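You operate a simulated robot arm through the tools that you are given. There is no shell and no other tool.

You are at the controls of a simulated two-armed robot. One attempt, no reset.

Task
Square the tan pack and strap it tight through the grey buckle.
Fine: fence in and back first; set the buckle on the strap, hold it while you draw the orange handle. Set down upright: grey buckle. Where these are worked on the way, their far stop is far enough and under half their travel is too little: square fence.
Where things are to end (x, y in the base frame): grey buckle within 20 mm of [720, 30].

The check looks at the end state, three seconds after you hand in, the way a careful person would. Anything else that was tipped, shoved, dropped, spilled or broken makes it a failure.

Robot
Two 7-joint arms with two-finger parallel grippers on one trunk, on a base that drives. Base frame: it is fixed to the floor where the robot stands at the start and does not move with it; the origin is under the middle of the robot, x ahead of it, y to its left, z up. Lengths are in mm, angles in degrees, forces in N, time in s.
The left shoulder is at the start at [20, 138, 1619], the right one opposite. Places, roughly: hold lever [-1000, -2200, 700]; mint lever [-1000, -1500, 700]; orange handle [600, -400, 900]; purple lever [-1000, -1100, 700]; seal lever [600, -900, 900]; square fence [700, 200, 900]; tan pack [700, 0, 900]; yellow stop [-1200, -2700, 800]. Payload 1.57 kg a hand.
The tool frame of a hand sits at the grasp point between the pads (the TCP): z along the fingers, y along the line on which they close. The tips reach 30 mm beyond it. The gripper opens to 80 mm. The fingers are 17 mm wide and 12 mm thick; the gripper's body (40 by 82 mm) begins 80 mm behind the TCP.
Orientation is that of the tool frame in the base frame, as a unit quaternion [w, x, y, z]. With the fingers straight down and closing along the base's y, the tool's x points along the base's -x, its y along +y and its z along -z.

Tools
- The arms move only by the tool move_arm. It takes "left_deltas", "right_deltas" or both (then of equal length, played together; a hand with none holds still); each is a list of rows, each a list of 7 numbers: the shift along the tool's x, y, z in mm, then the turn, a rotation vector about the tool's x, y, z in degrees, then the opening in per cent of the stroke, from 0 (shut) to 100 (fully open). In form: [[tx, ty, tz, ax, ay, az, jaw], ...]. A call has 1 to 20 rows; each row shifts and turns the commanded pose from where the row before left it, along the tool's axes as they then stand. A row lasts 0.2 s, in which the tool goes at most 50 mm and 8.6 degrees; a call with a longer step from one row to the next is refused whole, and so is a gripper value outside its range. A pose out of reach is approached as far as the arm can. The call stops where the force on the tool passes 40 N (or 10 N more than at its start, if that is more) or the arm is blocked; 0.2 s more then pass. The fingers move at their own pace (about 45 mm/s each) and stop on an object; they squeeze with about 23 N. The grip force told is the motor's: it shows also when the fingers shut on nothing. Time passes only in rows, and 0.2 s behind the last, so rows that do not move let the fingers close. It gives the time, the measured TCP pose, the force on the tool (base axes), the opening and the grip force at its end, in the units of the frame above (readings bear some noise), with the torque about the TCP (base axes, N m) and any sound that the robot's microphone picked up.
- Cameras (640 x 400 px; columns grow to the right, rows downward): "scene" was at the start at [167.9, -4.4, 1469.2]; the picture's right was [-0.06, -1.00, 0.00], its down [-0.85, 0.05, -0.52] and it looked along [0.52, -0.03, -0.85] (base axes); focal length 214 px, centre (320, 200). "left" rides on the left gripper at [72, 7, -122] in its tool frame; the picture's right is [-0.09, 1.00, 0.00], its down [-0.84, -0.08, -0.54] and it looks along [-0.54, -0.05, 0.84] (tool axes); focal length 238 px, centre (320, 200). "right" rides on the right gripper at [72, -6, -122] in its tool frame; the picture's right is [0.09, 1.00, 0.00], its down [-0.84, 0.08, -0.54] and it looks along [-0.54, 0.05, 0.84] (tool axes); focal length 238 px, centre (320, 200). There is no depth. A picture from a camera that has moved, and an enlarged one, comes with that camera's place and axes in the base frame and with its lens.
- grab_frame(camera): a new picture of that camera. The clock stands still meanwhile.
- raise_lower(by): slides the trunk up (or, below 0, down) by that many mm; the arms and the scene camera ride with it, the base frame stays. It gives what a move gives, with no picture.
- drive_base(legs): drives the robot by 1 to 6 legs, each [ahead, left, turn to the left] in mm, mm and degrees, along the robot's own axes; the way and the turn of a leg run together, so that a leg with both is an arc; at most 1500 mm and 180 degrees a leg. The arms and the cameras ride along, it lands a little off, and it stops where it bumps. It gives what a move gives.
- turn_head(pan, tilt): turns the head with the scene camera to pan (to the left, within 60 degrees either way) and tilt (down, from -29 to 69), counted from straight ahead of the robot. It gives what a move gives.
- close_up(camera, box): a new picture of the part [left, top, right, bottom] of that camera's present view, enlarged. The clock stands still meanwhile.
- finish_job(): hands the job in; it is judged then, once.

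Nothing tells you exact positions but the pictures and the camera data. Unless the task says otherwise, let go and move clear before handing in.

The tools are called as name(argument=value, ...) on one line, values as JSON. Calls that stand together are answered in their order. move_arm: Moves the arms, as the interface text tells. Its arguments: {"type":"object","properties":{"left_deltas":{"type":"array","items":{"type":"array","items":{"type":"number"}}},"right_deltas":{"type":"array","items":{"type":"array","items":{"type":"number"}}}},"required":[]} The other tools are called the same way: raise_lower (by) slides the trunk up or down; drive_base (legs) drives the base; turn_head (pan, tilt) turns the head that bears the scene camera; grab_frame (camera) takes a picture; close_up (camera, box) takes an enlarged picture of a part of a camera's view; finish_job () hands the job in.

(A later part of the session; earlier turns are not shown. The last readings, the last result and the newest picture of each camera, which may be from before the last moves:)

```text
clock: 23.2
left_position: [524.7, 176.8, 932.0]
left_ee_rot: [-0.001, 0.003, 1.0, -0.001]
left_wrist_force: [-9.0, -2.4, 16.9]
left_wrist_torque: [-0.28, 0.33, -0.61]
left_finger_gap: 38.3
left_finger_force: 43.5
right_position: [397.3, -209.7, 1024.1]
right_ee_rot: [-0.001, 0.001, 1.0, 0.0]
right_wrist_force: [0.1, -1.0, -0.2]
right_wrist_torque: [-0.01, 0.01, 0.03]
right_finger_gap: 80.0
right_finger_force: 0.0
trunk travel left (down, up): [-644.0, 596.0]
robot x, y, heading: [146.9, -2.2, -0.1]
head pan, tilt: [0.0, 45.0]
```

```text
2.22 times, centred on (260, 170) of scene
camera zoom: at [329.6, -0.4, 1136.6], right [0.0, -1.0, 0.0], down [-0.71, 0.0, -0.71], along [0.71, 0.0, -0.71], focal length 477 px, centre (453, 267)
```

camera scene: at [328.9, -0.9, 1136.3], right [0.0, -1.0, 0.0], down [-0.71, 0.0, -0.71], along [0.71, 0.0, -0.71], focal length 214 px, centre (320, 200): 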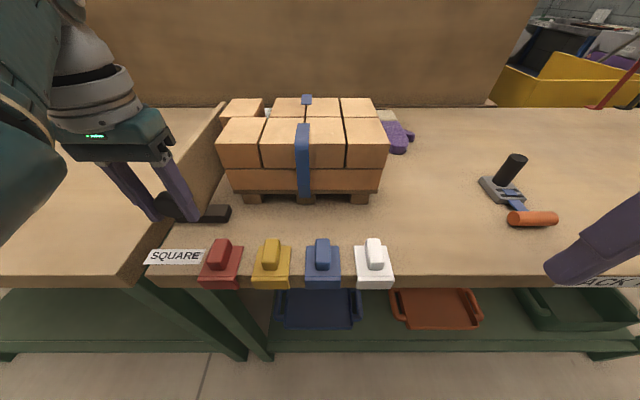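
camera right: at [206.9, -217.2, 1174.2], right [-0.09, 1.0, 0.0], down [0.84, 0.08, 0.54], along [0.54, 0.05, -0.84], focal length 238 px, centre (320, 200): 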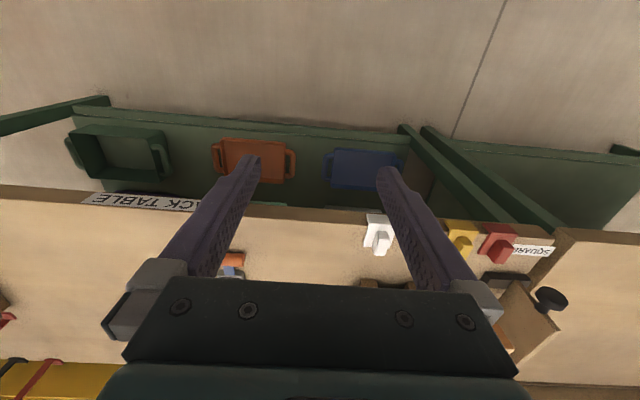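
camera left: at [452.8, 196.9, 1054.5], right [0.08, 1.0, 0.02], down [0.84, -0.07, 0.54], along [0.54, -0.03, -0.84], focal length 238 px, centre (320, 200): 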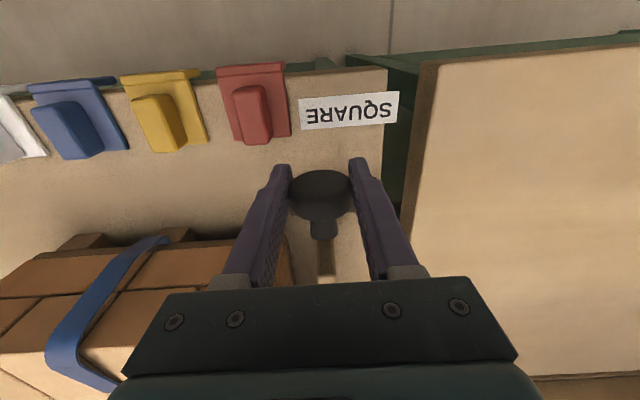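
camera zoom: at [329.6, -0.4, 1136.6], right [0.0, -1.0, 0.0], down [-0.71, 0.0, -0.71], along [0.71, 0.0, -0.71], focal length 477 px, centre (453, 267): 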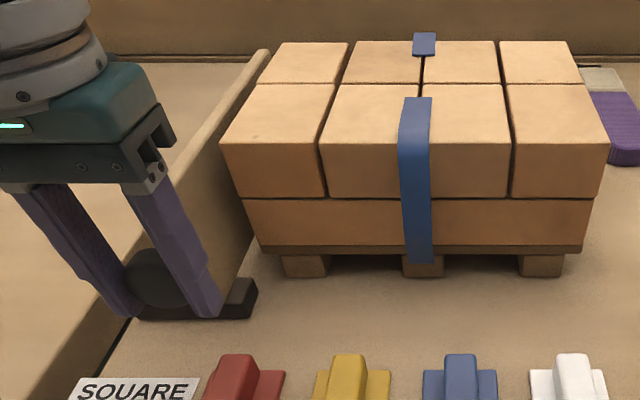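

The boxes stay square and the fence is coming back. Continuing to the start position at y≈210.

move_arm(left_deltas=[[0, 6, 0, 0, 0, 0, 0], [0, 6, 0, 0, 0, 0, 0], [0, 6, 0, 0, 0, 0, 0], [0, 6, 0, 0, 0, 0, 0], [0, 6, 0, 0, 0, 0, 0], [0, 0, 0, 0, 0, 0, 0]])

```text
clock: 24.6
left_position: [524.0, 208.7, 932.9]
left_ee_rot: [-0.001, 0.001, 1.0, 0.001]
left_wrist_force: [-12.1, -1.5, 17.6]
left_wrist_torque: [-0.14, -0.52, 0.08]
left_finger_gap: 38.5
left_finger_force: 44.0
right_position: [397.2, -208.6, 1023.0]
right_ee_rot: [-0.001, 0.0, 1.0, 0.0]
right_wrist_force: [0.1, -0.1, 1.1]
right_wrist_torque: [0.01, -0.01, -0.01]
right_finger_gap: 80.1
right_finger_force: 0.1
trunk travel left (down, up): [-644.0, 596.0]
robot x, y, heading: [149.7, 2.5, -0.0]
head pan, tilt: [0.0, 45.0]
```

move_arm(left_deltas=[[0, 3, 0, 0, 0, 0, 0], [0, 3, 0, 0, 0, 0, 0], [0, 0, 0, 0, 0, 0, 0]])

```text
clock: 25.4
left_position: [523.9, 210.4, 932.3]
left_ee_rot: [-0.001, 0.005, 1.0, -0.003]
left_wrist_force: [-14.6, -13.9, 26.1]
left_wrist_torque: [-0.22, -0.13, -0.07]
left_finger_gap: 38.3
left_finger_force: 43.9
right_position: [397.5, -211.1, 1023.2]
right_ee_rot: [0.0, 0.001, 1.0, -0.001]
right_wrist_force: [0.1, 0.3, 0.1]
right_wrist_torque: [0.0, -0.04, -0.01]
right_finger_gap: 79.9
right_finger_force: 0.1
trunk travel left (down, up): [-644.0, 596.0]
robot x, y, heading: [152.3, -2.4, 0.0]
head pan, tilt: [0.0, 45.0]
```

The fence is back against its outer stop (y≈210). I'll open the fingers and lift straight up off the knob.

move_arm(left_deltas=[[0, -2, 0, 0, 0, 0, 50], [0, 0, 0, 0, 0, 0, 100], [0, 0, 0, 0, 0, 0, 100], [0, 0, 0, 0, 0, 0, 100], [0, 0, 0, 0, 0, 0, 100]])

grab_frame(camera="left")

```text
clock: 26.6
left_position: [525.0, 211.6, 932.2]
left_ee_rot: [0.0, 0.003, 1.0, -0.001]
left_wrist_force: [0.0, -0.7, -0.1]
left_wrist_torque: [0.03, 0.01, -0.02]
left_finger_gap: 80.0
left_finger_force: 0.0
right_position: [397.1, -210.2, 1024.1]
right_ee_rot: [0.0, 0.001, 1.0, 0.0]
right_wrist_force: [-0.1, 0.2, -0.2]
right_wrist_torque: [0.03, 0.01, -0.02]
right_finger_gap: 80.2
right_finger_force: 0.1
trunk travel left (down, up): [-644.0, 596.0]
robot x, y, heading: [148.3, 1.6, 0.1]
head pan, tilt: [0.0, 45.0]
```

```text
taken
camera left: at [453.8, 218.1, 1054.7], right [0.1, 1.0, 0.0], down [0.84, -0.08, 0.54], along [0.54, -0.05, -0.84], focal length 238 px, centre (320, 200)
```

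left: 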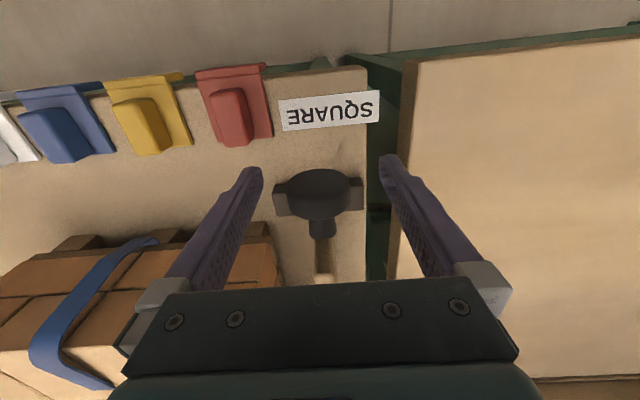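

Released cleanly, fence in its start position. Lifting the left hand up and clear.

move_arm(left_deltas=[[0, 0, -30, 0, 0, 0, 100], [0, 0, -30, 0, 0, 0, 100], [0, 0, -30, 0, 0, 0, 100], [0, 0, 0, 0, 0, 0, 100]])

grab_frame(camera="scene")

close_up(camera="scene", box=[120, 80, 400, 260])

grab_frame(camera="left")

```text
clock: 27.6
left_position: [540.6, 221.0, 1012.5]
left_ee_rot: [-0.001, 0.001, 1.0, 0.001]
left_wrist_force: [-0.3, 0.0, 0.5]
left_wrist_torque: [-0.01, -0.02, -0.01]
left_finger_gap: 80.0
left_finger_force: 0.0
left hand out of reach, approached as far as the arm can: row 2, 3
right_position: [396.9, -209.4, 1023.9]
right_ee_rot: [0.0, 0.001, 1.0, 0.0]
right_wrist_force: [0.3, 0.4, 0.7]
right_wrist_torque: [-0.03, 0.0, 0.0]
right_finger_gap: 79.9
right_finger_force: 0.0
trunk travel left (down, up): [-644.0, 596.0]
robot x, y, heading: [152.7, -0.3, -0.4]
head pan, tilt: [0.0, 45.0]
```

```text
taken
camera scene: at [332.0, -4.5, 1140.5], right [-0.05, -1.0, 0.0], down [-0.67, 0.03, -0.74], along [0.74, -0.04, -0.67], focal length 214 px, centre (320, 200)
```

scene: 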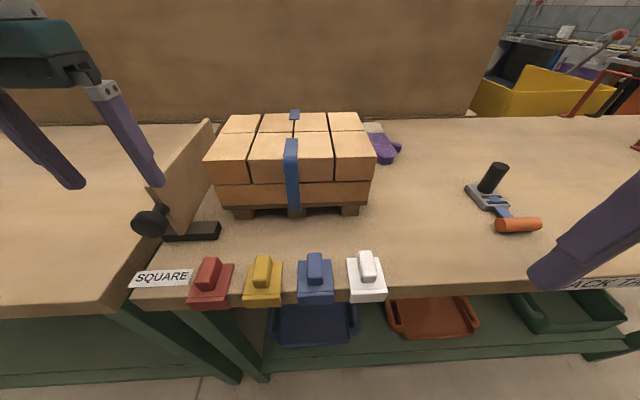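

```text
2.22 times, centred on (260, 170) of scene
camera zoom: at [332.0, -4.5, 1140.5], right [-0.05, -1.0, 0.0], down [-0.67, 0.03, -0.74], along [0.74, -0.04, -0.67], focal length 477 px, centre (453, 267)
```

zoom: 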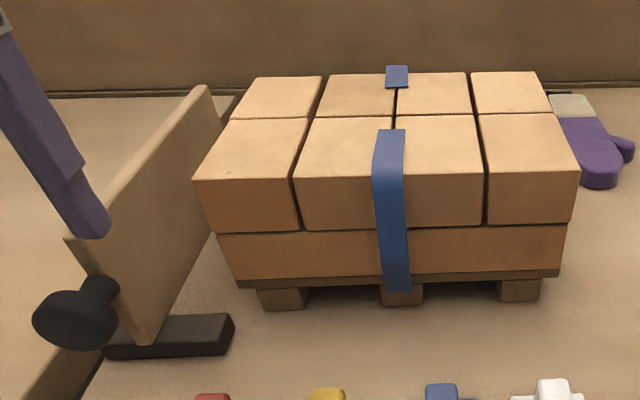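

```text
taken
camera left: at [469.2, 226.7, 1134.5], right [0.1, 1.0, 0.0], down [0.84, -0.08, 0.54], along [0.54, -0.05, -0.84], focal length 238 px, centre (320, 200)
```

left: 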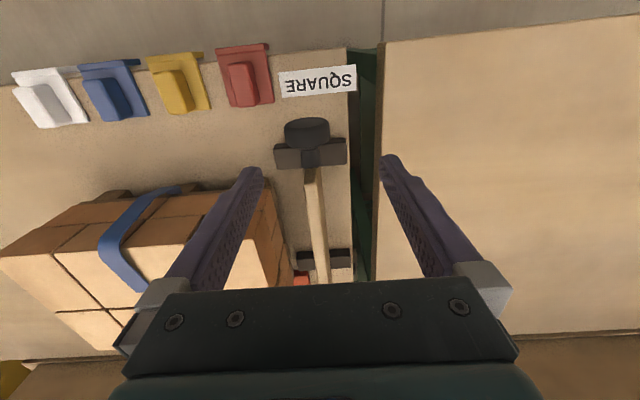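

The pack is squared and the fence is back at its start. Next I'll park the left hand higher and further left, so I can strafe right towards the buckle without passing low over the pack.

move_arm(left_deltas=[[-15, 40, -10, 0, 0, 0, 100], [-20, 40, -15, 0, 0, 0, 100], [-25, 0, -20, 0, 0, 0, 100], [-20, 0, -20, 0, 0, 0, 100], [0, 0, 0, 0, 0, 0, 100]])

```text
clock: 28.8
left_position: [620.7, 300.0, 1076.5]
left_ee_rot: [0.001, 0.001, 1.0, 0.0]
left_wrist_force: [-0.1, 0.8, -0.4]
left_wrist_torque: [0.0, 0.01, -0.02]
left_finger_gap: 79.8
left_finger_force: 0.1
right_position: [398.4, -209.9, 1022.1]
right_ee_rot: [0.0, 0.001, 1.0, -0.001]
right_wrist_force: [-0.7, 0.0, -0.4]
right_wrist_torque: [0.0, 0.0, 0.0]
right_finger_gap: 80.0
right_finger_force: 0.0
trunk travel left (down, up): [-644.0, 596.0]
robot x, y, heading: [146.6, -2.8, -0.1]
head pan, tilt: [0.0, 45.0]
```

Left hand is parked at z≈1076, well above the pack. Now strafe right 200 mm and ahead 50 mm.

drive_base(legs=[[0, -200, 0], [50, 0, 0]])

turn_head(pan=-20, tilt=45)

grab_frame(camera="scene")

grab_frame(camera="right")

```text
clock: 30.9
left_position: [671.3, 98.2, 1077.4]
left_ee_rot: [0.0, 0.003, 1.0, 0.0]
left_wrist_force: [0.0, -1.0, 0.0]
left_wrist_torque: [0.01, 0.0, 0.01]
left_finger_gap: 80.2
left_finger_force: 0.0
right_position: [448.6, -409.7, 1022.3]
right_ee_rot: [0.001, 0.001, 1.0, 0.001]
right_wrist_force: [-0.2, 0.0, -0.3]
right_wrist_torque: [0.02, 0.01, 0.0]
right_finger_gap: 80.1
right_finger_force: 0.1
trunk travel left (down, up): [-644.0, 596.0]
robot x, y, heading: [197.9, -199.8, -0.0]
head pan, tilt: [0.0, 45.0]
```

```text
clock: 31.7
left_position: [671.6, 98.6, 1076.1]
left_ee_rot: [0.0, 0.003, 1.0, 0.0]
left_wrist_force: [0.7, 0.4, 0.3]
left_wrist_torque: [0.07, 0.03, 0.01]
left_finger_gap: 80.0
left_finger_force: 0.1
right_position: [447.3, -410.2, 1023.3]
right_ee_rot: [0.001, 0.002, 1.0, 0.0]
right_wrist_force: [0.4, -1.3, -0.5]
right_wrist_torque: [0.04, 0.02, 0.01]
right_finger_gap: 80.1
right_finger_force: 0.0
trunk travel left (down, up): [-644.0, 596.0]
robot x, y, heading: [194.7, -200.5, -0.2]
head pan, tilt: [-20.0, 45.0]
```

```text
taken
camera scene: at [374.9, -228.3, 1136.7], right [-0.34, -0.94, 0.0], down [-0.66, 0.24, -0.71], along [0.66, -0.24, -0.71], focal length 214 px, centre (320, 200)
```

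scene: 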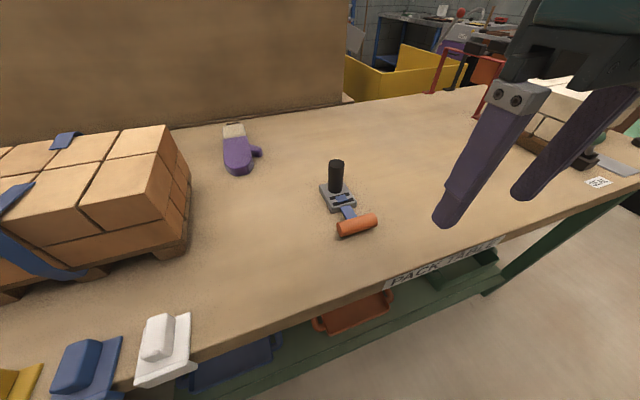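

```text
taken
camera right: at [375.5, -417.9, 1143.6], right [-0.09, 1.0, 0.0], down [0.84, 0.08, 0.54], along [0.54, 0.05, -0.84], focal length 238 px, centre (320, 200)
```

right: 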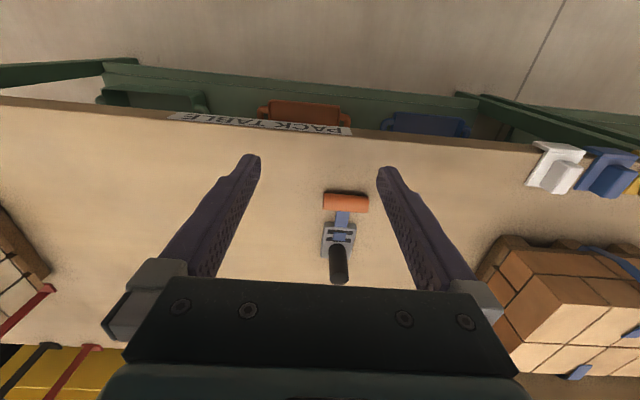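

The buckle is in view of both cameras. I'll enlarge both to fix its position.

close_up(camera="scene", box=[300, 150, 400, 250])

close_up(camera="right", box=[290, 170, 400, 290])

```text
4.00 times, centred on (350, 200) of scene
camera zoom: at [374.9, -228.3, 1136.7], right [-0.34, -0.94, 0.0], down [-0.66, 0.24, -0.71], along [0.66, -0.24, -0.71], focal length 858 px, centre (200, 200)
```

zoom: 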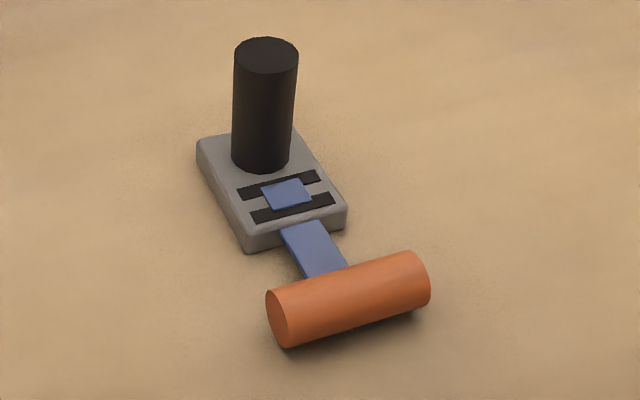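

```text
3.33 times, centred on (345, 230) of right
camera zoom: at [375.5, -417.9, 1143.6], right [-0.09, 1.0, 0.0], down [0.84, 0.08, 0.54], along [0.54, 0.05, -0.84], focal length 794 px, centre (237, 100)
```

zoom: 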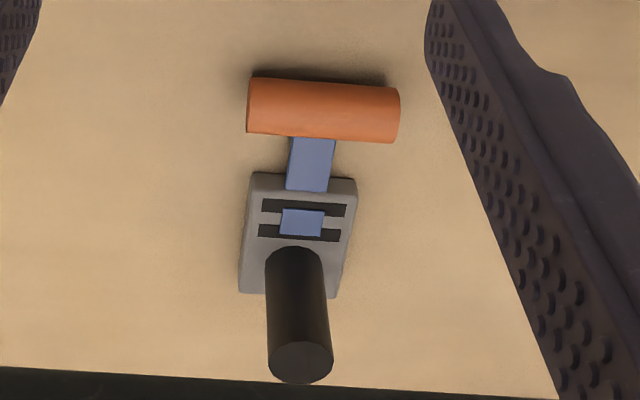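

Both views agree: post top at (658, -363, 913), ~28 mm thick; plate x 600–668 on z≈862; handle at x≈558. The buckle is square to my axes. I'll turn the right hand so it can grip the post closing along x and later lean to the right, leaving room for the left hand on the handle.

move_arm(right_deltas=[[0, 0, 0, 0, 0, -8, 100], [0, 0, 0, 0, 0, -8, 100], [0, 0, 0, 0, 0, -8, 100], [0, 0, 0, 0, 0, -8, 100], [0, 0, 0, 0, 0, -8, 100], [0, 0, 0, 0, 0, -5, 100]])

```text
clock: 33.1
left_position: [669.7, 98.4, 1076.6]
left_ee_rot: [0.0, 0.002, 1.0, 0.0]
left_wrist_force: [1.2, -0.1, 1.2]
left_wrist_torque: [0.03, 0.0, 0.01]
left_finger_gap: 80.0
left_finger_force: 0.0
right_position: [447.0, -409.6, 1022.8]
right_ee_rot: [0.001, -0.384, 0.924, 0.0]
right_wrist_force: [0.5, 0.4, -0.8]
right_wrist_torque: [0.01, -0.04, 0.03]
right_finger_gap: 80.0
right_finger_force: 0.1
trunk travel left (down, up): [-644.0, 596.0]
robot x, y, heading: [198.7, -203.5, 0.2]
head pan, tilt: [-20.0, 45.0]
```

The turn works as expected. Continuing to the full 90°.

move_arm(right_deltas=[[0, 0, 0, 0, 0, -8, 100], [0, 0, 0, 0, 0, -8, 100], [0, 0, 0, 0, 0, -8, 100], [0, 0, 0, 0, 0, -8, 100], [0, 0, 0, 0, 0, -8, 100], [0, 0, 0, 0, 0, -5, 100]])

grab_frame(camera="scene")

```text
clock: 34.5
left_position: [668.5, 98.4, 1077.2]
left_ee_rot: [0.0, 0.002, 1.0, 0.0]
left_wrist_force: [0.2, 0.4, 0.2]
left_wrist_torque: [-0.01, -0.02, 0.0]
left_finger_gap: 80.0
left_finger_force: 0.1
right_position: [447.7, -410.8, 1023.2]
right_ee_rot: [0.002, 0.708, -0.707, 0.001]
right_wrist_force: [0.6, -0.2, -0.2]
right_wrist_torque: [0.0, -0.02, 0.02]
right_finger_gap: 80.1
right_finger_force: 0.0
trunk travel left (down, up): [-644.0, 596.0]
robot x, y, heading: [198.1, -198.4, -0.1]
head pan, tilt: [-20.0, 45.0]
```

```text
taken
camera scene: at [374.8, -228.4, 1136.7], right [-0.34, -0.94, 0.0], down [-0.66, 0.24, -0.71], along [0.66, -0.24, -0.71], focal length 214 px, centre (320, 200)
```

scene: 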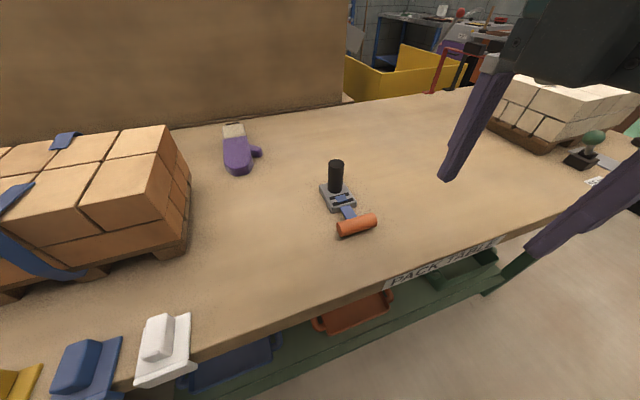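

Now lean the right hand 28° to the right (wrist moves toward -y), still in free air.

move_arm(right_deltas=[[0, 0, 0, 0, -7, 0, 100], [0, 0, 0, 0, -7, 0, 100], [0, 0, 0, 0, -7, 0, 100], [0, 0, 0, 0, -7, 0, 100], [0, 0, 0, 0, 0, 0, 100]])

grab_frame(camera="right")

```text
clock: 35.7
left_position: [670.4, 98.7, 1076.1]
left_ee_rot: [-0.001, 0.002, 1.0, 0.0]
left_wrist_force: [-0.7, 1.1, -0.9]
left_wrist_torque: [-0.01, 0.01, 0.02]
left_finger_gap: 80.2
left_finger_force: 0.1
right_position: [448.4, -409.6, 1023.8]
right_ee_rot: [0.171, -0.685, 0.687, 0.171]
right_wrist_force: [0.1, -0.6, -0.1]
right_wrist_torque: [-0.01, -0.02, 0.03]
right_finger_gap: 80.1
right_finger_force: 0.0
trunk travel left (down, up): [-644.0, 596.0]
robot x, y, heading: [199.0, -197.6, 0.1]
head pan, tilt: [-20.0, 45.0]
```

```text
taken
camera right: at [454.0, -532.3, 1095.6], right [-1.0, -0.08, -0.04], down [-0.08, 0.48, 0.87], along [-0.05, 0.87, -0.49], focal length 238 px, centre (320, 200)
```

right: 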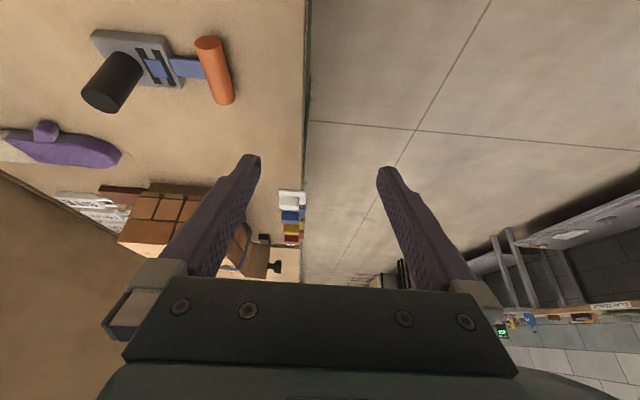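

The pose is reachable. To have reach to the post I'll creep the base 40 mm forward and 60 mm right, watching for any bump.

drive_base(legs=[[0, -60, 0], [40, 0, 0]])

```text
clock: 37.2
left_position: [710.1, 38.8, 1076.2]
left_ee_rot: [-0.001, 0.002, 1.0, 0.0]
left_wrist_force: [-0.1, 0.8, 0.5]
left_wrist_torque: [0.0, -0.03, -0.02]
left_finger_gap: 79.8
left_finger_force: 0.0
right_position: [487.6, -470.6, 1022.2]
right_ee_rot: [0.172, -0.686, 0.686, 0.171]
right_wrist_force: [-0.1, 0.3, 0.5]
right_wrist_torque: [0.01, -0.05, 0.01]
right_finger_gap: 80.1
right_finger_force: 0.0
trunk travel left (down, up): [-644.0, 596.0]
robot x, y, heading: [239.7, -259.0, -0.0]
head pan, tilt: [-20.0, 45.0]
```

No bump; axis now at (240, -259). Moving the right hand to hover above the post at z≈975.

move_arm(right_deltas=[[-14.6, -33.8, 18.4, 0, 0, 0, 80], [-14.6, -33.8, 18.4, 0, 0, 0, 80], [-14.6, -33.8, 18.4, 0, 0, 0, 80], [-14.6, -33.8, 18.4, 0, 0, 0, 80], [-14.6, -33.8, 18.4, 0, 0, 0, 80], [0, 0, 0, 0, 0, 0, 80]])

grab_frame(camera="right")

grab_frame(camera="scene")

```text
clock: 38.6
left_position: [710.0, 38.5, 1076.0]
left_ee_rot: [0.001, 0.002, 1.0, 0.001]
left_wrist_force: [0.3, 0.6, -0.4]
left_wrist_torque: [-0.02, -0.02, -0.02]
left_finger_gap: 80.0
left_finger_force: 0.1
right_position: [657.1, -363.1, 977.1]
right_ee_rot: [-0.17, 0.687, -0.686, -0.17]
right_wrist_force: [0.2, 0.5, -0.2]
right_wrist_torque: [-0.04, -0.02, 0.0]
right_finger_gap: 63.8
right_finger_force: 0.0
trunk travel left (down, up): [-644.0, 596.0]
robot x, y, heading: [239.7, -263.9, -0.1]
head pan, tilt: [-20.0, 45.0]
```

```text
taken
camera right: at [664.0, -484.5, 1049.5], right [-1.0, -0.08, -0.04], down [-0.08, 0.49, 0.87], along [-0.05, 0.87, -0.49], focal length 238 px, centre (320, 200)
```

right: 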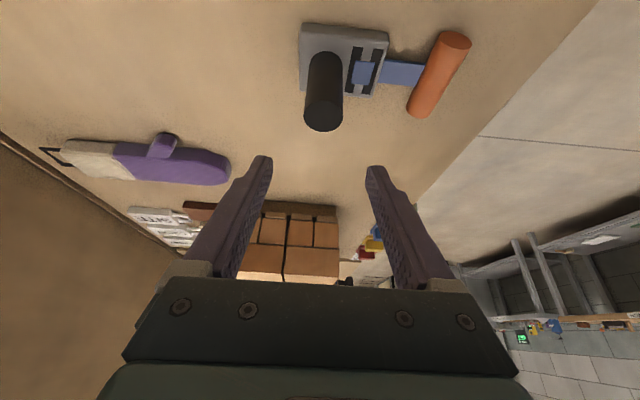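

```text
taken
camera scene: at [414.5, -288.8, 1136.7], right [-0.34, -0.94, 0.0], down [-0.66, 0.24, -0.71], along [0.66, -0.24, -0.71], focal length 214 px, centre (320, 200)
```

scene: 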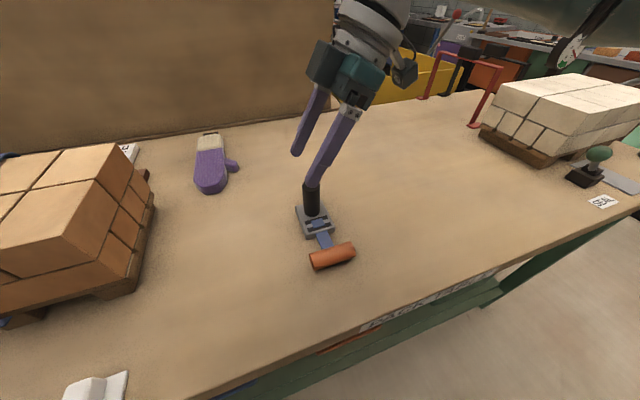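

The right camera confirms the post at (658.5, -363.4). I'll descend around it to z≈900.

move_arm(right_deltas=[[12, -0.5, 22.7, 0, 0, 0, 80], [12, -0.5, 22.7, 0, 0, 0, 80], [12, -0.5, 22.6, 0, 0, 0, 80], [0, 0, 0, 0, 0, 0, 80]])

grab_frame(camera="right")

close_up(camera="scene", box=[250, 120, 400, 280])

```text
clock: 39.6
left_position: [709.6, 39.0, 1076.1]
left_ee_rot: [-0.001, 0.003, 1.0, 0.0]
left_wrist_force: [0.8, 1.0, 0.8]
left_wrist_torque: [0.02, -0.03, -0.02]
left_finger_gap: 80.1
left_finger_force: 0.1
right_position: [660.0, -363.0, 899.6]
right_ee_rot: [0.171, -0.686, 0.686, 0.172]
right_wrist_force: [-0.4, -0.4, -0.2]
right_wrist_torque: [0.04, 0.01, 0.0]
right_finger_gap: 64.1
right_finger_force: 0.2
trunk travel left (down, up): [-644.0, 596.0]
robot x, y, heading: [240.9, -262.6, -0.0]
head pan, tilt: [-20.0, 45.0]
```

```text
taken
camera right: at [665.0, -484.6, 971.4], right [-1.0, -0.08, -0.04], down [-0.08, 0.49, 0.87], along [-0.05, 0.87, -0.49], focal length 238 px, centre (320, 200)
```

right: 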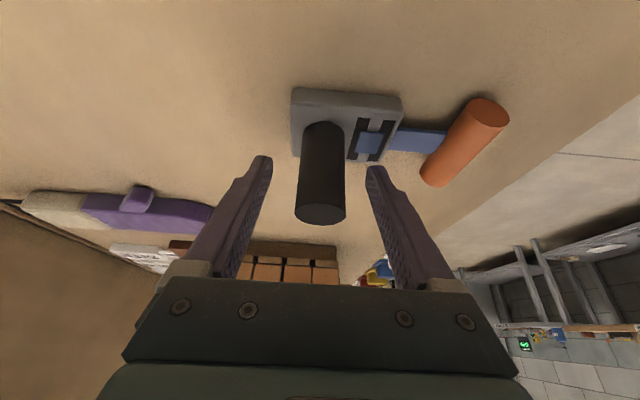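

```text
2.50 times, centred on (325, 200) of scene
camera zoom: at [414.5, -288.8, 1136.7], right [-0.34, -0.94, 0.0], down [-0.66, 0.24, -0.71], along [0.66, -0.24, -0.71], focal length 536 px, centre (308, 200)
```

zoom: 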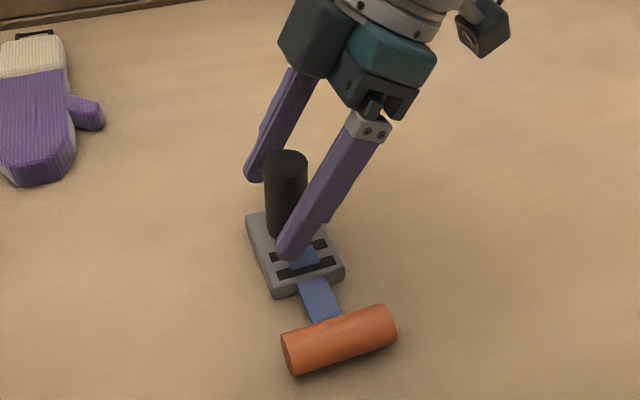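

The fingers straddle the post well. Closing on it now.

move_arm(right_deltas=[[0, 0, 0, 0, 0, 0, 50], [0, 0, 0, 0, 0, 0, 30], [0, 0, 0, 0, 0, 0, 0], [0, 0, 0, 0, 0, 0, 0], [0, 0, 0, 0, 0, 0, 0]])

grab_frame(camera="right")

```text
clock: 40.8
left_position: [708.4, 38.3, 1076.3]
left_ee_rot: [-0.001, 0.003, 1.0, 0.0]
left_wrist_force: [-0.2, -0.7, 1.5]
left_wrist_torque: [0.0, 0.0, -0.01]
left_finger_gap: 80.0
left_finger_force: 0.2
right_position: [659.0, -362.0, 899.6]
right_ee_rot: [0.171, -0.686, 0.686, 0.17]
right_wrist_force: [-0.1, 0.8, 0.0]
right_wrist_torque: [0.0, 0.0, 0.02]
right_finger_gap: 28.7
right_finger_force: 23.4
trunk travel left (down, up): [-644.0, 596.0]
robot x, y, heading: [241.2, -264.2, 0.0]
head pan, tilt: [-20.0, 45.0]
```

```text
taken
camera right: at [664.9, -484.7, 971.6], right [-1.0, -0.08, -0.04], down [-0.08, 0.49, 0.87], along [-0.05, 0.87, -0.49], focal length 238 px, centre (320, 200)
```

right: 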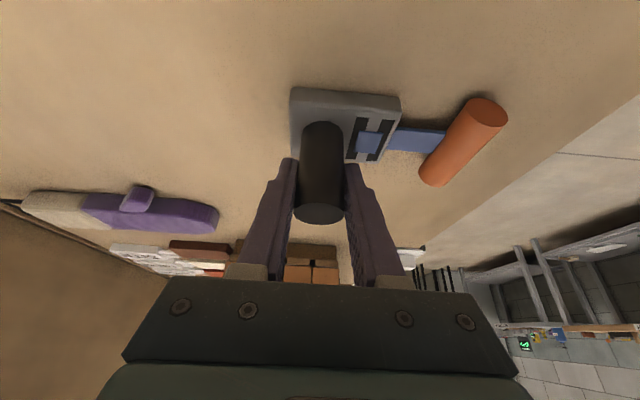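

Gripped at 28.7 mm. Lift 25 mm straight up and check that the buckle hangs level.

move_arm(right_deltas=[[-4.7, 0, -8.8, 0, 0, 0, 0], [-7, 0, -13.2, 0, 0, 0, 0], [0, 0, 0, 0, 0, 0, 0]])

grab_frame(camera="right")

close_up(camera="scene", box=[250, 120, 400, 280])

```text
clock: 41.6
left_position: [709.6, 38.7, 1075.9]
left_ee_rot: [0.0, 0.003, 1.0, -0.001]
left_wrist_force: [-0.1, 0.0, -0.6]
left_wrist_torque: [0.04, 0.01, -0.02]
left_finger_gap: 80.1
left_finger_force: 0.0
right_position: [658.9, -363.4, 922.6]
right_ee_rot: [0.17, -0.686, 0.687, 0.171]
right_wrist_force: [-0.1, 0.1, -2.6]
right_wrist_torque: [-0.02, -0.04, -0.03]
right_finger_gap: 28.7
right_finger_force: 23.2
trunk travel left (down, up): [-644.0, 596.0]
robot x, y, heading: [239.9, -262.0, -0.5]
head pan, tilt: [-20.0, 45.0]
```

```text
taken
camera right: at [664.5, -485.0, 996.9], right [-1.0, -0.08, -0.04], down [-0.08, 0.49, 0.87], along [-0.05, 0.87, -0.49], focal length 238 px, centre (320, 200)
```

right: 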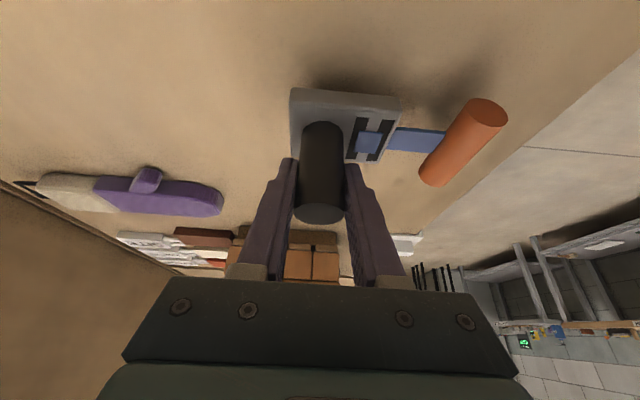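

```text
2.50 times, centred on (325, 200) of scene
camera zoom: at [414.3, -288.7, 1136.7], right [-0.34, -0.94, 0.0], down [-0.66, 0.24, -0.71], along [0.66, -0.24, -0.71], focal length 536 px, centre (308, 200)
```

zoom: 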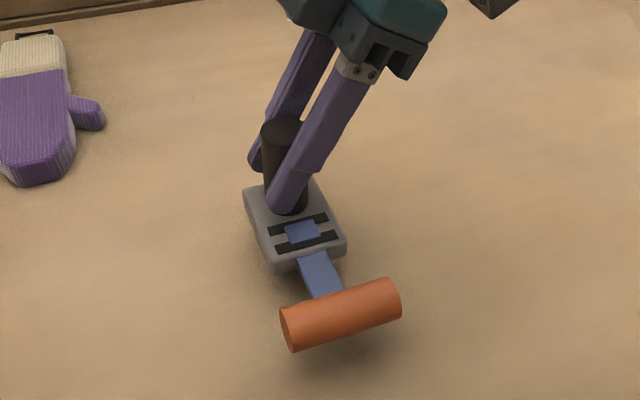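

The buckle is held level and firm. I'll raise it to about z=1060 so it will clear the pack on the way.

move_arm(right_deltas=[[-15.2, 0, -28.7, 0, 0, 0, 0], [-15.2, 0, -28.7, 0, 0, 0, 0], [-15.2, 0, -28.7, 0, 0, 0, 0], [-15.2, 0, -28.7, 0, 0, 0, 0], [0, 0, 0, 0, 0, 0, 0]])

grab_frame(camera="scene")

```text
clock: 42.8
left_position: [709.6, 38.6, 1076.0]
left_ee_rot: [-0.001, 0.002, 1.0, -0.001]
left_wrist_force: [0.5, 0.9, -0.1]
left_wrist_torque: [-0.03, 0.02, -0.02]
left_finger_gap: 80.2
left_finger_force: 0.1
right_position: [657.8, -363.8, 1053.7]
right_ee_rot: [0.171, -0.686, 0.687, 0.169]
right_wrist_force: [0.4, -0.6, -3.1]
right_wrist_torque: [-0.01, -0.05, -0.01]
right_finger_gap: 28.6
right_finger_force: 23.3
trunk travel left (down, up): [-644.0, 596.0]
robot x, y, heading: [240.4, -259.9, -0.3]
head pan, tilt: [-20.0, 45.0]
```

```text
taken
camera scene: at [414.3, -288.7, 1136.7], right [-0.34, -0.94, 0.0], down [-0.66, 0.24, -0.71], along [0.66, -0.24, -0.71], focal length 214 px, centre (320, 200)
```

scene: 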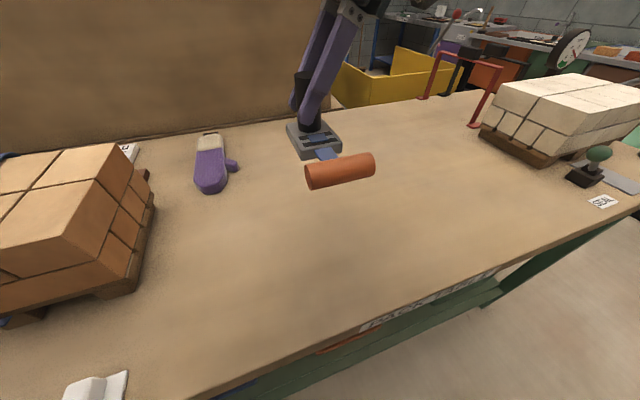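

Raise a little more for margin, then strafe left 320 mm toward the pack.

move_arm(right_deltas=[[-9.4, 0, -17.7, 0, 0, 0, 0], [0, 0, 0, 0, 0, 0, 0]])

drive_base(legs=[[0, 150, 0]])

turn_head(pan=0, tilt=40)

grab_frame(camera="scene")

grab_frame(camera="right")

```text
clock: 43.4
left_position: [709.6, 37.8, 1076.3]
left_ee_rot: [-0.001, 0.003, 1.0, 0.0]
left_wrist_force: [-0.5, -0.7, -0.2]
left_wrist_torque: [0.0, 0.01, -0.01]
left_finger_gap: 80.3
left_finger_force: 0.0
right_position: [657.4, -363.5, 1072.9]
right_ee_rot: [0.172, -0.685, 0.687, 0.171]
right_wrist_force: [-0.1, -0.3, -2.3]
right_wrist_torque: [-0.05, -0.02, -0.04]
right_finger_gap: 28.6
right_finger_force: 23.0
trunk travel left (down, up): [-644.0, 596.0]
robot x, y, heading: [238.2, -263.4, -0.0]
head pan, tilt: [-20.0, 45.0]
```

```text
clock: 44.7
left_position: [709.0, 188.6, 1075.6]
left_ee_rot: [0.0, 0.002, 1.0, 0.0]
left_wrist_force: [0.0, -0.9, -0.4]
left_wrist_torque: [0.01, 0.02, 0.02]
left_finger_gap: 79.9
left_finger_force: 0.1
right_position: [657.9, -213.7, 1073.0]
right_ee_rot: [-0.171, 0.686, -0.686, -0.171]
right_wrist_force: [0.0, 0.1, -2.6]
right_wrist_torque: [0.02, -0.04, 0.05]
right_finger_gap: 28.7
right_finger_force: 22.1
trunk travel left (down, up): [-644.0, 596.0]
robot x, y, heading: [238.9, -113.0, -0.0]
head pan, tilt: [-20.0, 45.0]
```

```text
clock: 45.6
left_position: [709.9, 188.3, 1076.5]
left_ee_rot: [-0.001, 0.002, 1.0, 0.0]
left_wrist_force: [-0.6, -0.3, -0.2]
left_wrist_torque: [0.02, 0.0, -0.02]
left_finger_gap: 79.9
left_finger_force: 0.1
right_position: [656.6, -213.1, 1073.3]
right_ee_rot: [-0.171, 0.686, -0.686, -0.171]
right_wrist_force: [0.5, -0.1, -1.9]
right_wrist_torque: [-0.01, -0.06, 0.02]
right_finger_gap: 28.5
right_finger_force: 23.1
trunk travel left (down, up): [-644.0, 596.0]
robot x, y, heading: [239.8, -111.9, 0.2]
head pan, tilt: [0.0, 40.0]
```

```text
taken
camera scene: at [423.1, -111.6, 1143.9], right [0.0, -1.0, 0.0], down [-0.64, 0.0, -0.77], along [0.77, 0.0, -0.64], focal length 214 px, centre (320, 200)
```

scene: 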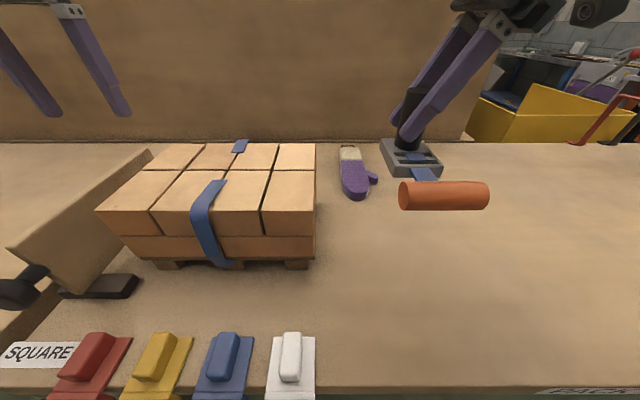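

```text
taken
camera right: at [664.5, -336.0, 1146.1], right [-1.0, -0.08, -0.04], down [-0.08, 0.49, 0.87], along [-0.05, 0.87, -0.49], focal length 238 px, centre (320, 200)
```

right: 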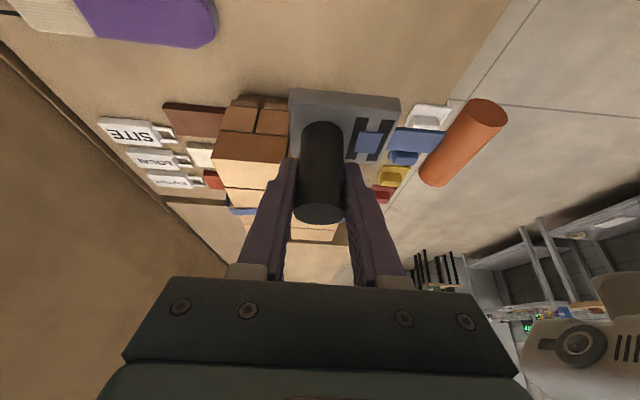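

Good clearance so far. I'll enlarge the pack top and strap to pin down heights before going over it.

close_up(camera="scene", box=[90, 130, 330, 280])

close_up(camera="right", box=[80, 70, 320, 260])

```text
2.67 times, centred on (210, 205) of scene
camera zoom: at [423.1, -111.6, 1143.9], right [0.0, -1.0, 0.0], down [-0.64, 0.0, -0.77], along [0.77, 0.0, -0.64], focal length 572 px, centre (613, 187)
```

zoom: 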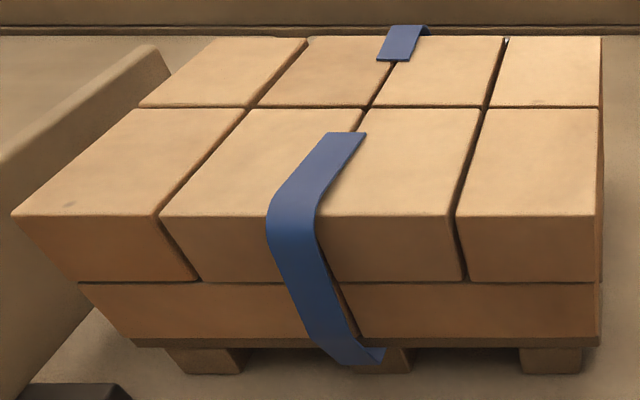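

```text
2.11 times, centred on (200, 165) of right
camera zoom: at [664.5, -336.0, 1146.1], right [-1.0, -0.08, -0.04], down [-0.08, 0.49, 0.87], along [-0.05, 0.87, -0.49], focal length 502 px, centre (573, 274)
```

zoom: 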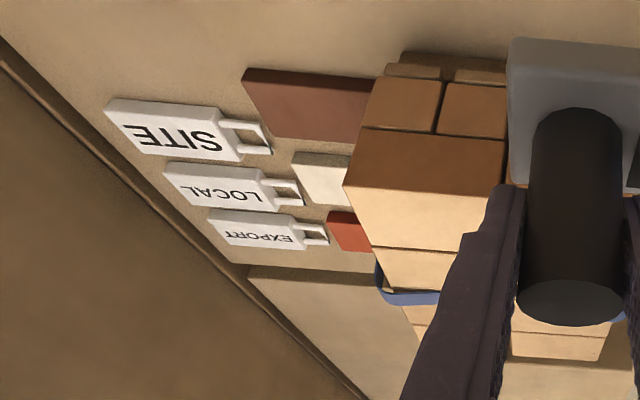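

Strap lies at y≈28–30 with a gap between x≈674 and 756, which fits the 68 mm plate centred near x=716. Pack top is about 965–972. Next: strafe left 180 mm, then creep ahead.

drive_base(legs=[[0, 180, 0]])

grab_frame(camera="scene")

```text
clock: 47.1
left_position: [708.8, 369.8, 1076.8]
left_ee_rot: [-0.002, 0.002, 1.0, 0.001]
left_wrist_force: [0.2, 0.0, -0.1]
left_wrist_torque: [0.0, -0.01, 0.01]
left_finger_gap: 79.9
left_finger_force: 0.0
right_position: [657.6, -33.5, 1074.1]
right_ee_rot: [0.17, -0.686, 0.686, 0.171]
right_wrist_force: [-0.3, 0.2, -2.5]
right_wrist_torque: [0.01, -0.07, -0.01]
right_finger_gap: 28.7
right_finger_force: 23.0
trunk travel left (down, up): [-644.0, 596.0]
robot x, y, heading: [238.3, 69.5, -0.0]
head pan, tilt: [0.0, 40.0]
```

```text
taken
camera scene: at [423.1, 68.6, 1143.9], right [0.0, -1.0, 0.0], down [-0.64, 0.0, -0.77], along [0.77, 0.0, -0.64], focal length 214 px, centre (320, 200)
```

scene: 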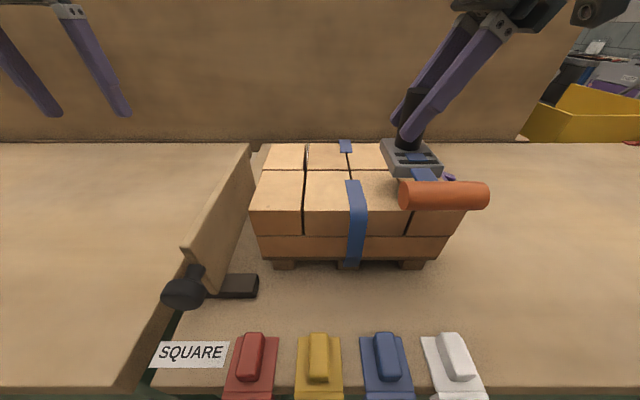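

Let me zoom in here to triangulate strap and pack-top height between these two base positions.

close_up(camera="scene", box=[240, 130, 480, 280])

```text
2.67 times, centred on (360, 205) of scene
camera zoom: at [423.1, 68.6, 1143.9], right [0.0, -1.0, 0.0], down [-0.64, 0.0, -0.77], along [0.77, 0.0, -0.64], focal length 572 px, centre (213, 187)
```

zoom: 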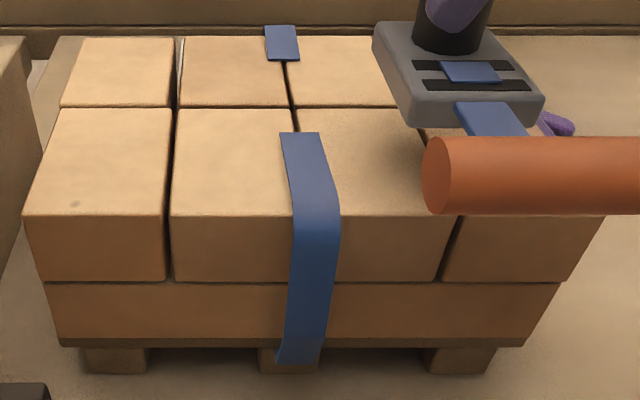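

The disparity puts the pack top near z≈976 and the strap gap around (705, 25). I'll check the camera's consistency against the known fence knob position before trusting it.

close_up(camera="scene", box=[140, 230, 280, 370])

grab_frame(camera="right")

grab_frame(camera="left")

```text
2.86 times, centred on (210, 300) of scene
camera zoom: at [423.1, 68.6, 1143.9], right [0.0, -1.0, 0.0], down [-0.64, 0.0, -0.77], along [0.77, 0.0, -0.64], focal length 613 px, centre (634, -86)
```

zoom: 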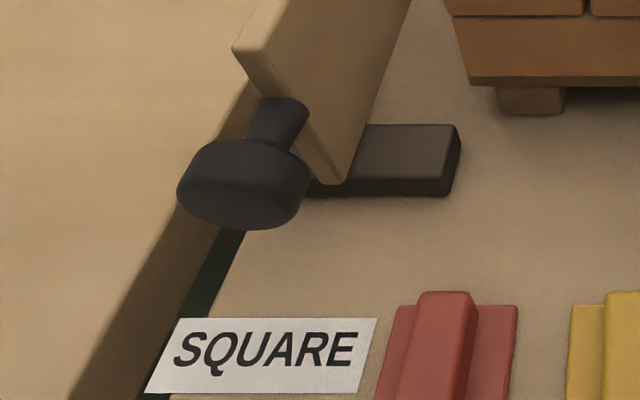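

```text
taken
camera right: at [664.7, -155.8, 1146.2], right [-1.0, -0.08, -0.04], down [-0.08, 0.49, 0.87], along [-0.05, 0.87, -0.49], focal length 238 px, centre (320, 200)
```

right: 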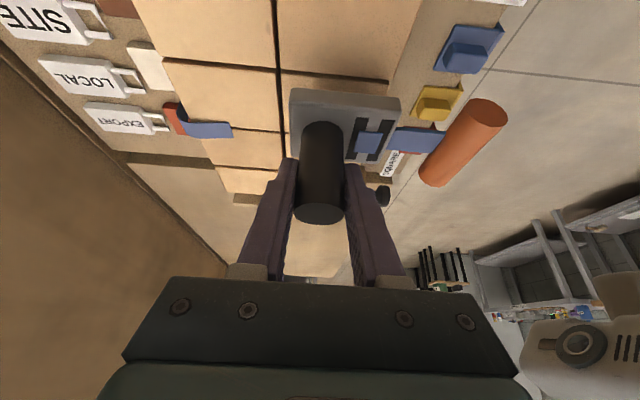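

```text
taken
camera left: at [637.8, 374.9, 1198.5], right [0.1, 1.0, 0.0], down [0.84, -0.08, 0.54], along [0.54, -0.05, -0.84], focal length 238 px, centre (320, 200)
```

left: 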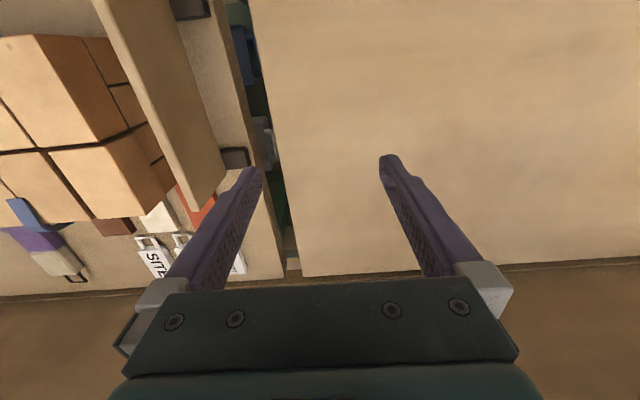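

The camera frame checks out to within ~4 mm of the label's start position (I read about 4 mm low in y now). The strap gap is x≈670–751, y≈26–28, top z≈974. I'll creep forward in small legs for reach.

drive_base(legs=[[20, 0, 0]])

```text
clock: 47.9
left_position: [728.5, 368.9, 1076.4]
left_ee_rot: [-0.002, 0.003, 1.0, 0.0]
left_wrist_force: [0.4, 1.0, 0.3]
left_wrist_torque: [0.01, 0.02, -0.01]
left_finger_gap: 79.9
left_finger_force: 0.0
right_position: [680.1, -34.2, 1073.3]
right_ee_rot: [0.17, -0.686, 0.687, 0.169]
right_wrist_force: [0.0, 0.2, -2.1]
right_wrist_torque: [0.01, -0.06, 0.02]
right_finger_gap: 28.5
right_finger_force: 22.7
trunk travel left (down, up): [-644.0, 596.0]
robot x, y, heading: [260.7, 70.5, -0.3]
head pan, tilt: [0.0, 40.0]
```

No bump at axis 260. Now I'll carry the buckle over the strap gap with the arm at constant height.

move_arm(right_deltas=[[-13, -13.5, 6.9, 0, 0, 0, 0], [-13, -13.5, 6.9, 0, 0, 0, 0], [-13, -13.5, 6.9, 0, 0, 0, 0], [-13, -13.5, 6.9, 0, 0, 0, 0], [0, 0, 0, 0, 0, 0, 0]])

grab_frame(camera="scene")

grab_frame(camera="right")

```text
clock: 49.1
left_position: [728.6, 369.5, 1076.7]
left_ee_rot: [0.0, 0.001, 1.0, 0.0]
left_wrist_force: [-0.1, -0.3, -0.4]
left_wrist_torque: [-0.03, 0.0, 0.02]
left_finger_gap: 80.2
left_finger_force: 0.1
right_position: [732.1, 26.4, 1073.8]
right_ee_rot: [-0.171, 0.687, -0.686, -0.17]
right_wrist_force: [-1.0, -0.5, -3.0]
right_wrist_torque: [0.02, -0.05, 0.0]
right_finger_gap: 28.7
right_finger_force: 23.1
trunk travel left (down, up): [-644.0, 596.0]
robot x, y, heading: [260.8, 71.8, -0.1]
head pan, tilt: [0.0, 40.0]
```

```text
taken
camera scene: at [443.1, 68.5, 1143.9], right [0.0, -1.0, 0.0], down [-0.64, 0.0, -0.77], along [0.77, 0.0, -0.64], focal length 214 px, centre (320, 200)
```

scene: 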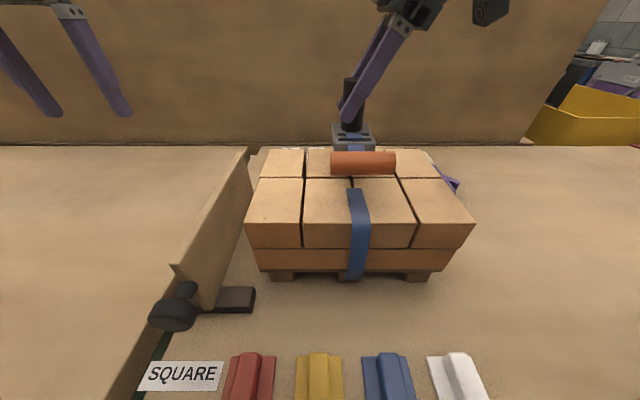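

```text
taken
camera right: at [738.7, -96.5, 1146.1], right [-1.0, -0.08, -0.04], down [-0.08, 0.49, 0.87], along [-0.05, 0.87, -0.49], focal length 238 px, centre (320, 200)
```

right: 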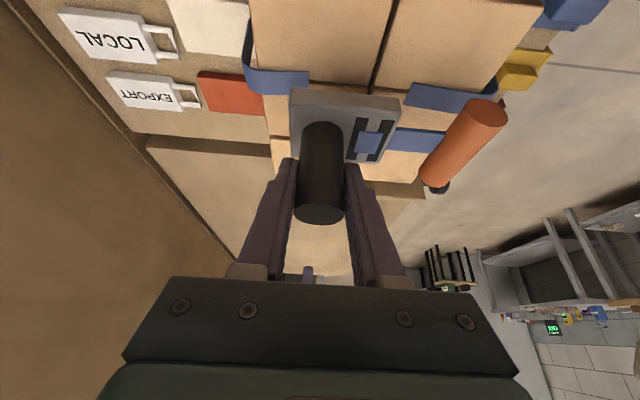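

In the right-hand view the strap ends are visible on both sides of the plate: gap x≈665–746, y≈22.5 in the present readings. I'll shift 6 mm forward and descend 35 mm, then look.

move_arm(right_deltas=[[6, -3, 10, 0, 0, 0, 0], [6, -3, 10, 0, 0, 0, 0], [5, 0, 10.5, 0, 0, 0, 0], [0, 0, 0, 0, 0, 0, 0]])

grab_frame(camera="right")

close_up(camera="scene", box=[240, 100, 480, 290])

```text
clock: 50.1
left_position: [729.5, 368.6, 1075.6]
left_ee_rot: [-0.002, 0.001, 1.0, -0.001]
left_wrist_force: [0.1, -0.7, -0.2]
left_wrist_torque: [-0.01, 0.02, -0.02]
left_finger_gap: 80.1
left_finger_force: 0.0
right_position: [736.2, 24.1, 1038.4]
right_ee_rot: [-0.169, 0.687, -0.686, -0.17]
right_wrist_force: [-0.4, -0.6, -2.0]
right_wrist_torque: [0.0, -0.05, 0.01]
right_finger_gap: 28.5
right_finger_force: 22.9
trunk travel left (down, up): [-644.0, 596.0]
robot x, y, heading: [258.0, 64.3, 0.1]
head pan, tilt: [0.0, 40.0]
```

```text
taken
camera right: at [742.2, -98.7, 1110.5], right [-1.0, -0.08, -0.04], down [-0.08, 0.49, 0.87], along [-0.05, 0.87, -0.49], focal length 238 px, centre (320, 200)
```

right: 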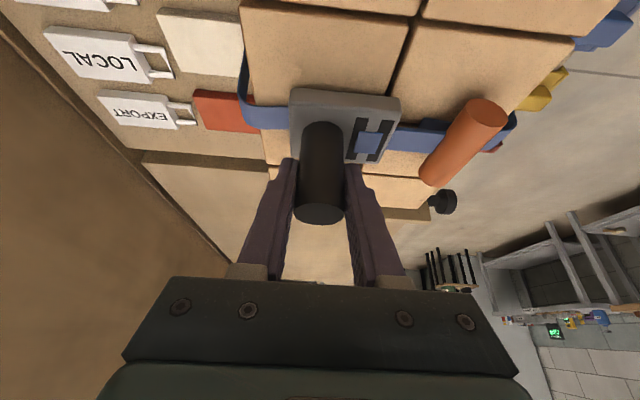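

```text
2.11 times, centred on (360, 195) of scene
camera zoom: at [443.1, 68.5, 1143.9], right [0.0, -1.0, 0.0], down [-0.64, 0.0, -0.77], along [0.77, 0.0, -0.64], focal length 452 px, centre (236, 210)
```

zoom: 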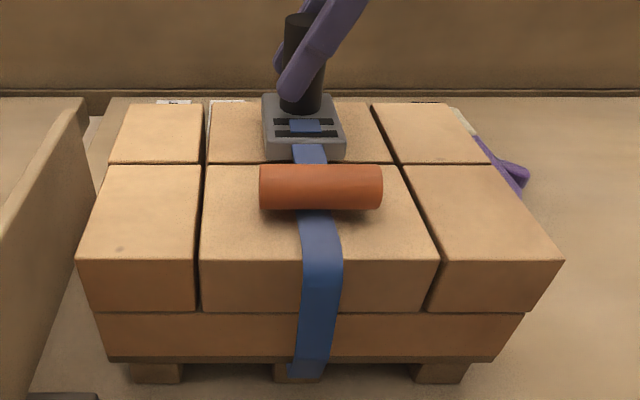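

Well aligned with the strap. Descending gently toward the pack top.

move_arm(right_deltas=[[1.2, 0, 2.2, 0, 0, 0, 0], [1.2, 0, 2.2, 0, 0, 0, 0], [1.2, 0, 2.2, 0, 0, 0, 0], [0, 0, 0, 0, 0, 0, 0]])

```text
clock: 51.1
left_position: [729.0, 368.0, 1075.5]
left_ee_rot: [-0.001, 0.001, 1.0, 0.0]
left_wrist_force: [-0.8, 0.1, 0.6]
left_wrist_torque: [-0.04, -0.05, 0.01]
left_finger_gap: 79.9
left_finger_force: 0.1
right_position: [735.5, 24.3, 1032.1]
right_ee_rot: [-0.172, 0.687, -0.686, -0.171]
right_wrist_force: [-6.0, -1.8, 15.8]
right_wrist_torque: [0.05, 0.22, 0.03]
right_finger_gap: 28.9
right_finger_force: 22.8
right hand out of reach, approached as far as the arm can: row 1
trunk travel left (down, up): [-644.0, 596.0]
robot x, y, heading: [254.2, 68.5, -0.3]
head pan, tilt: [0.0, 40.0]
```

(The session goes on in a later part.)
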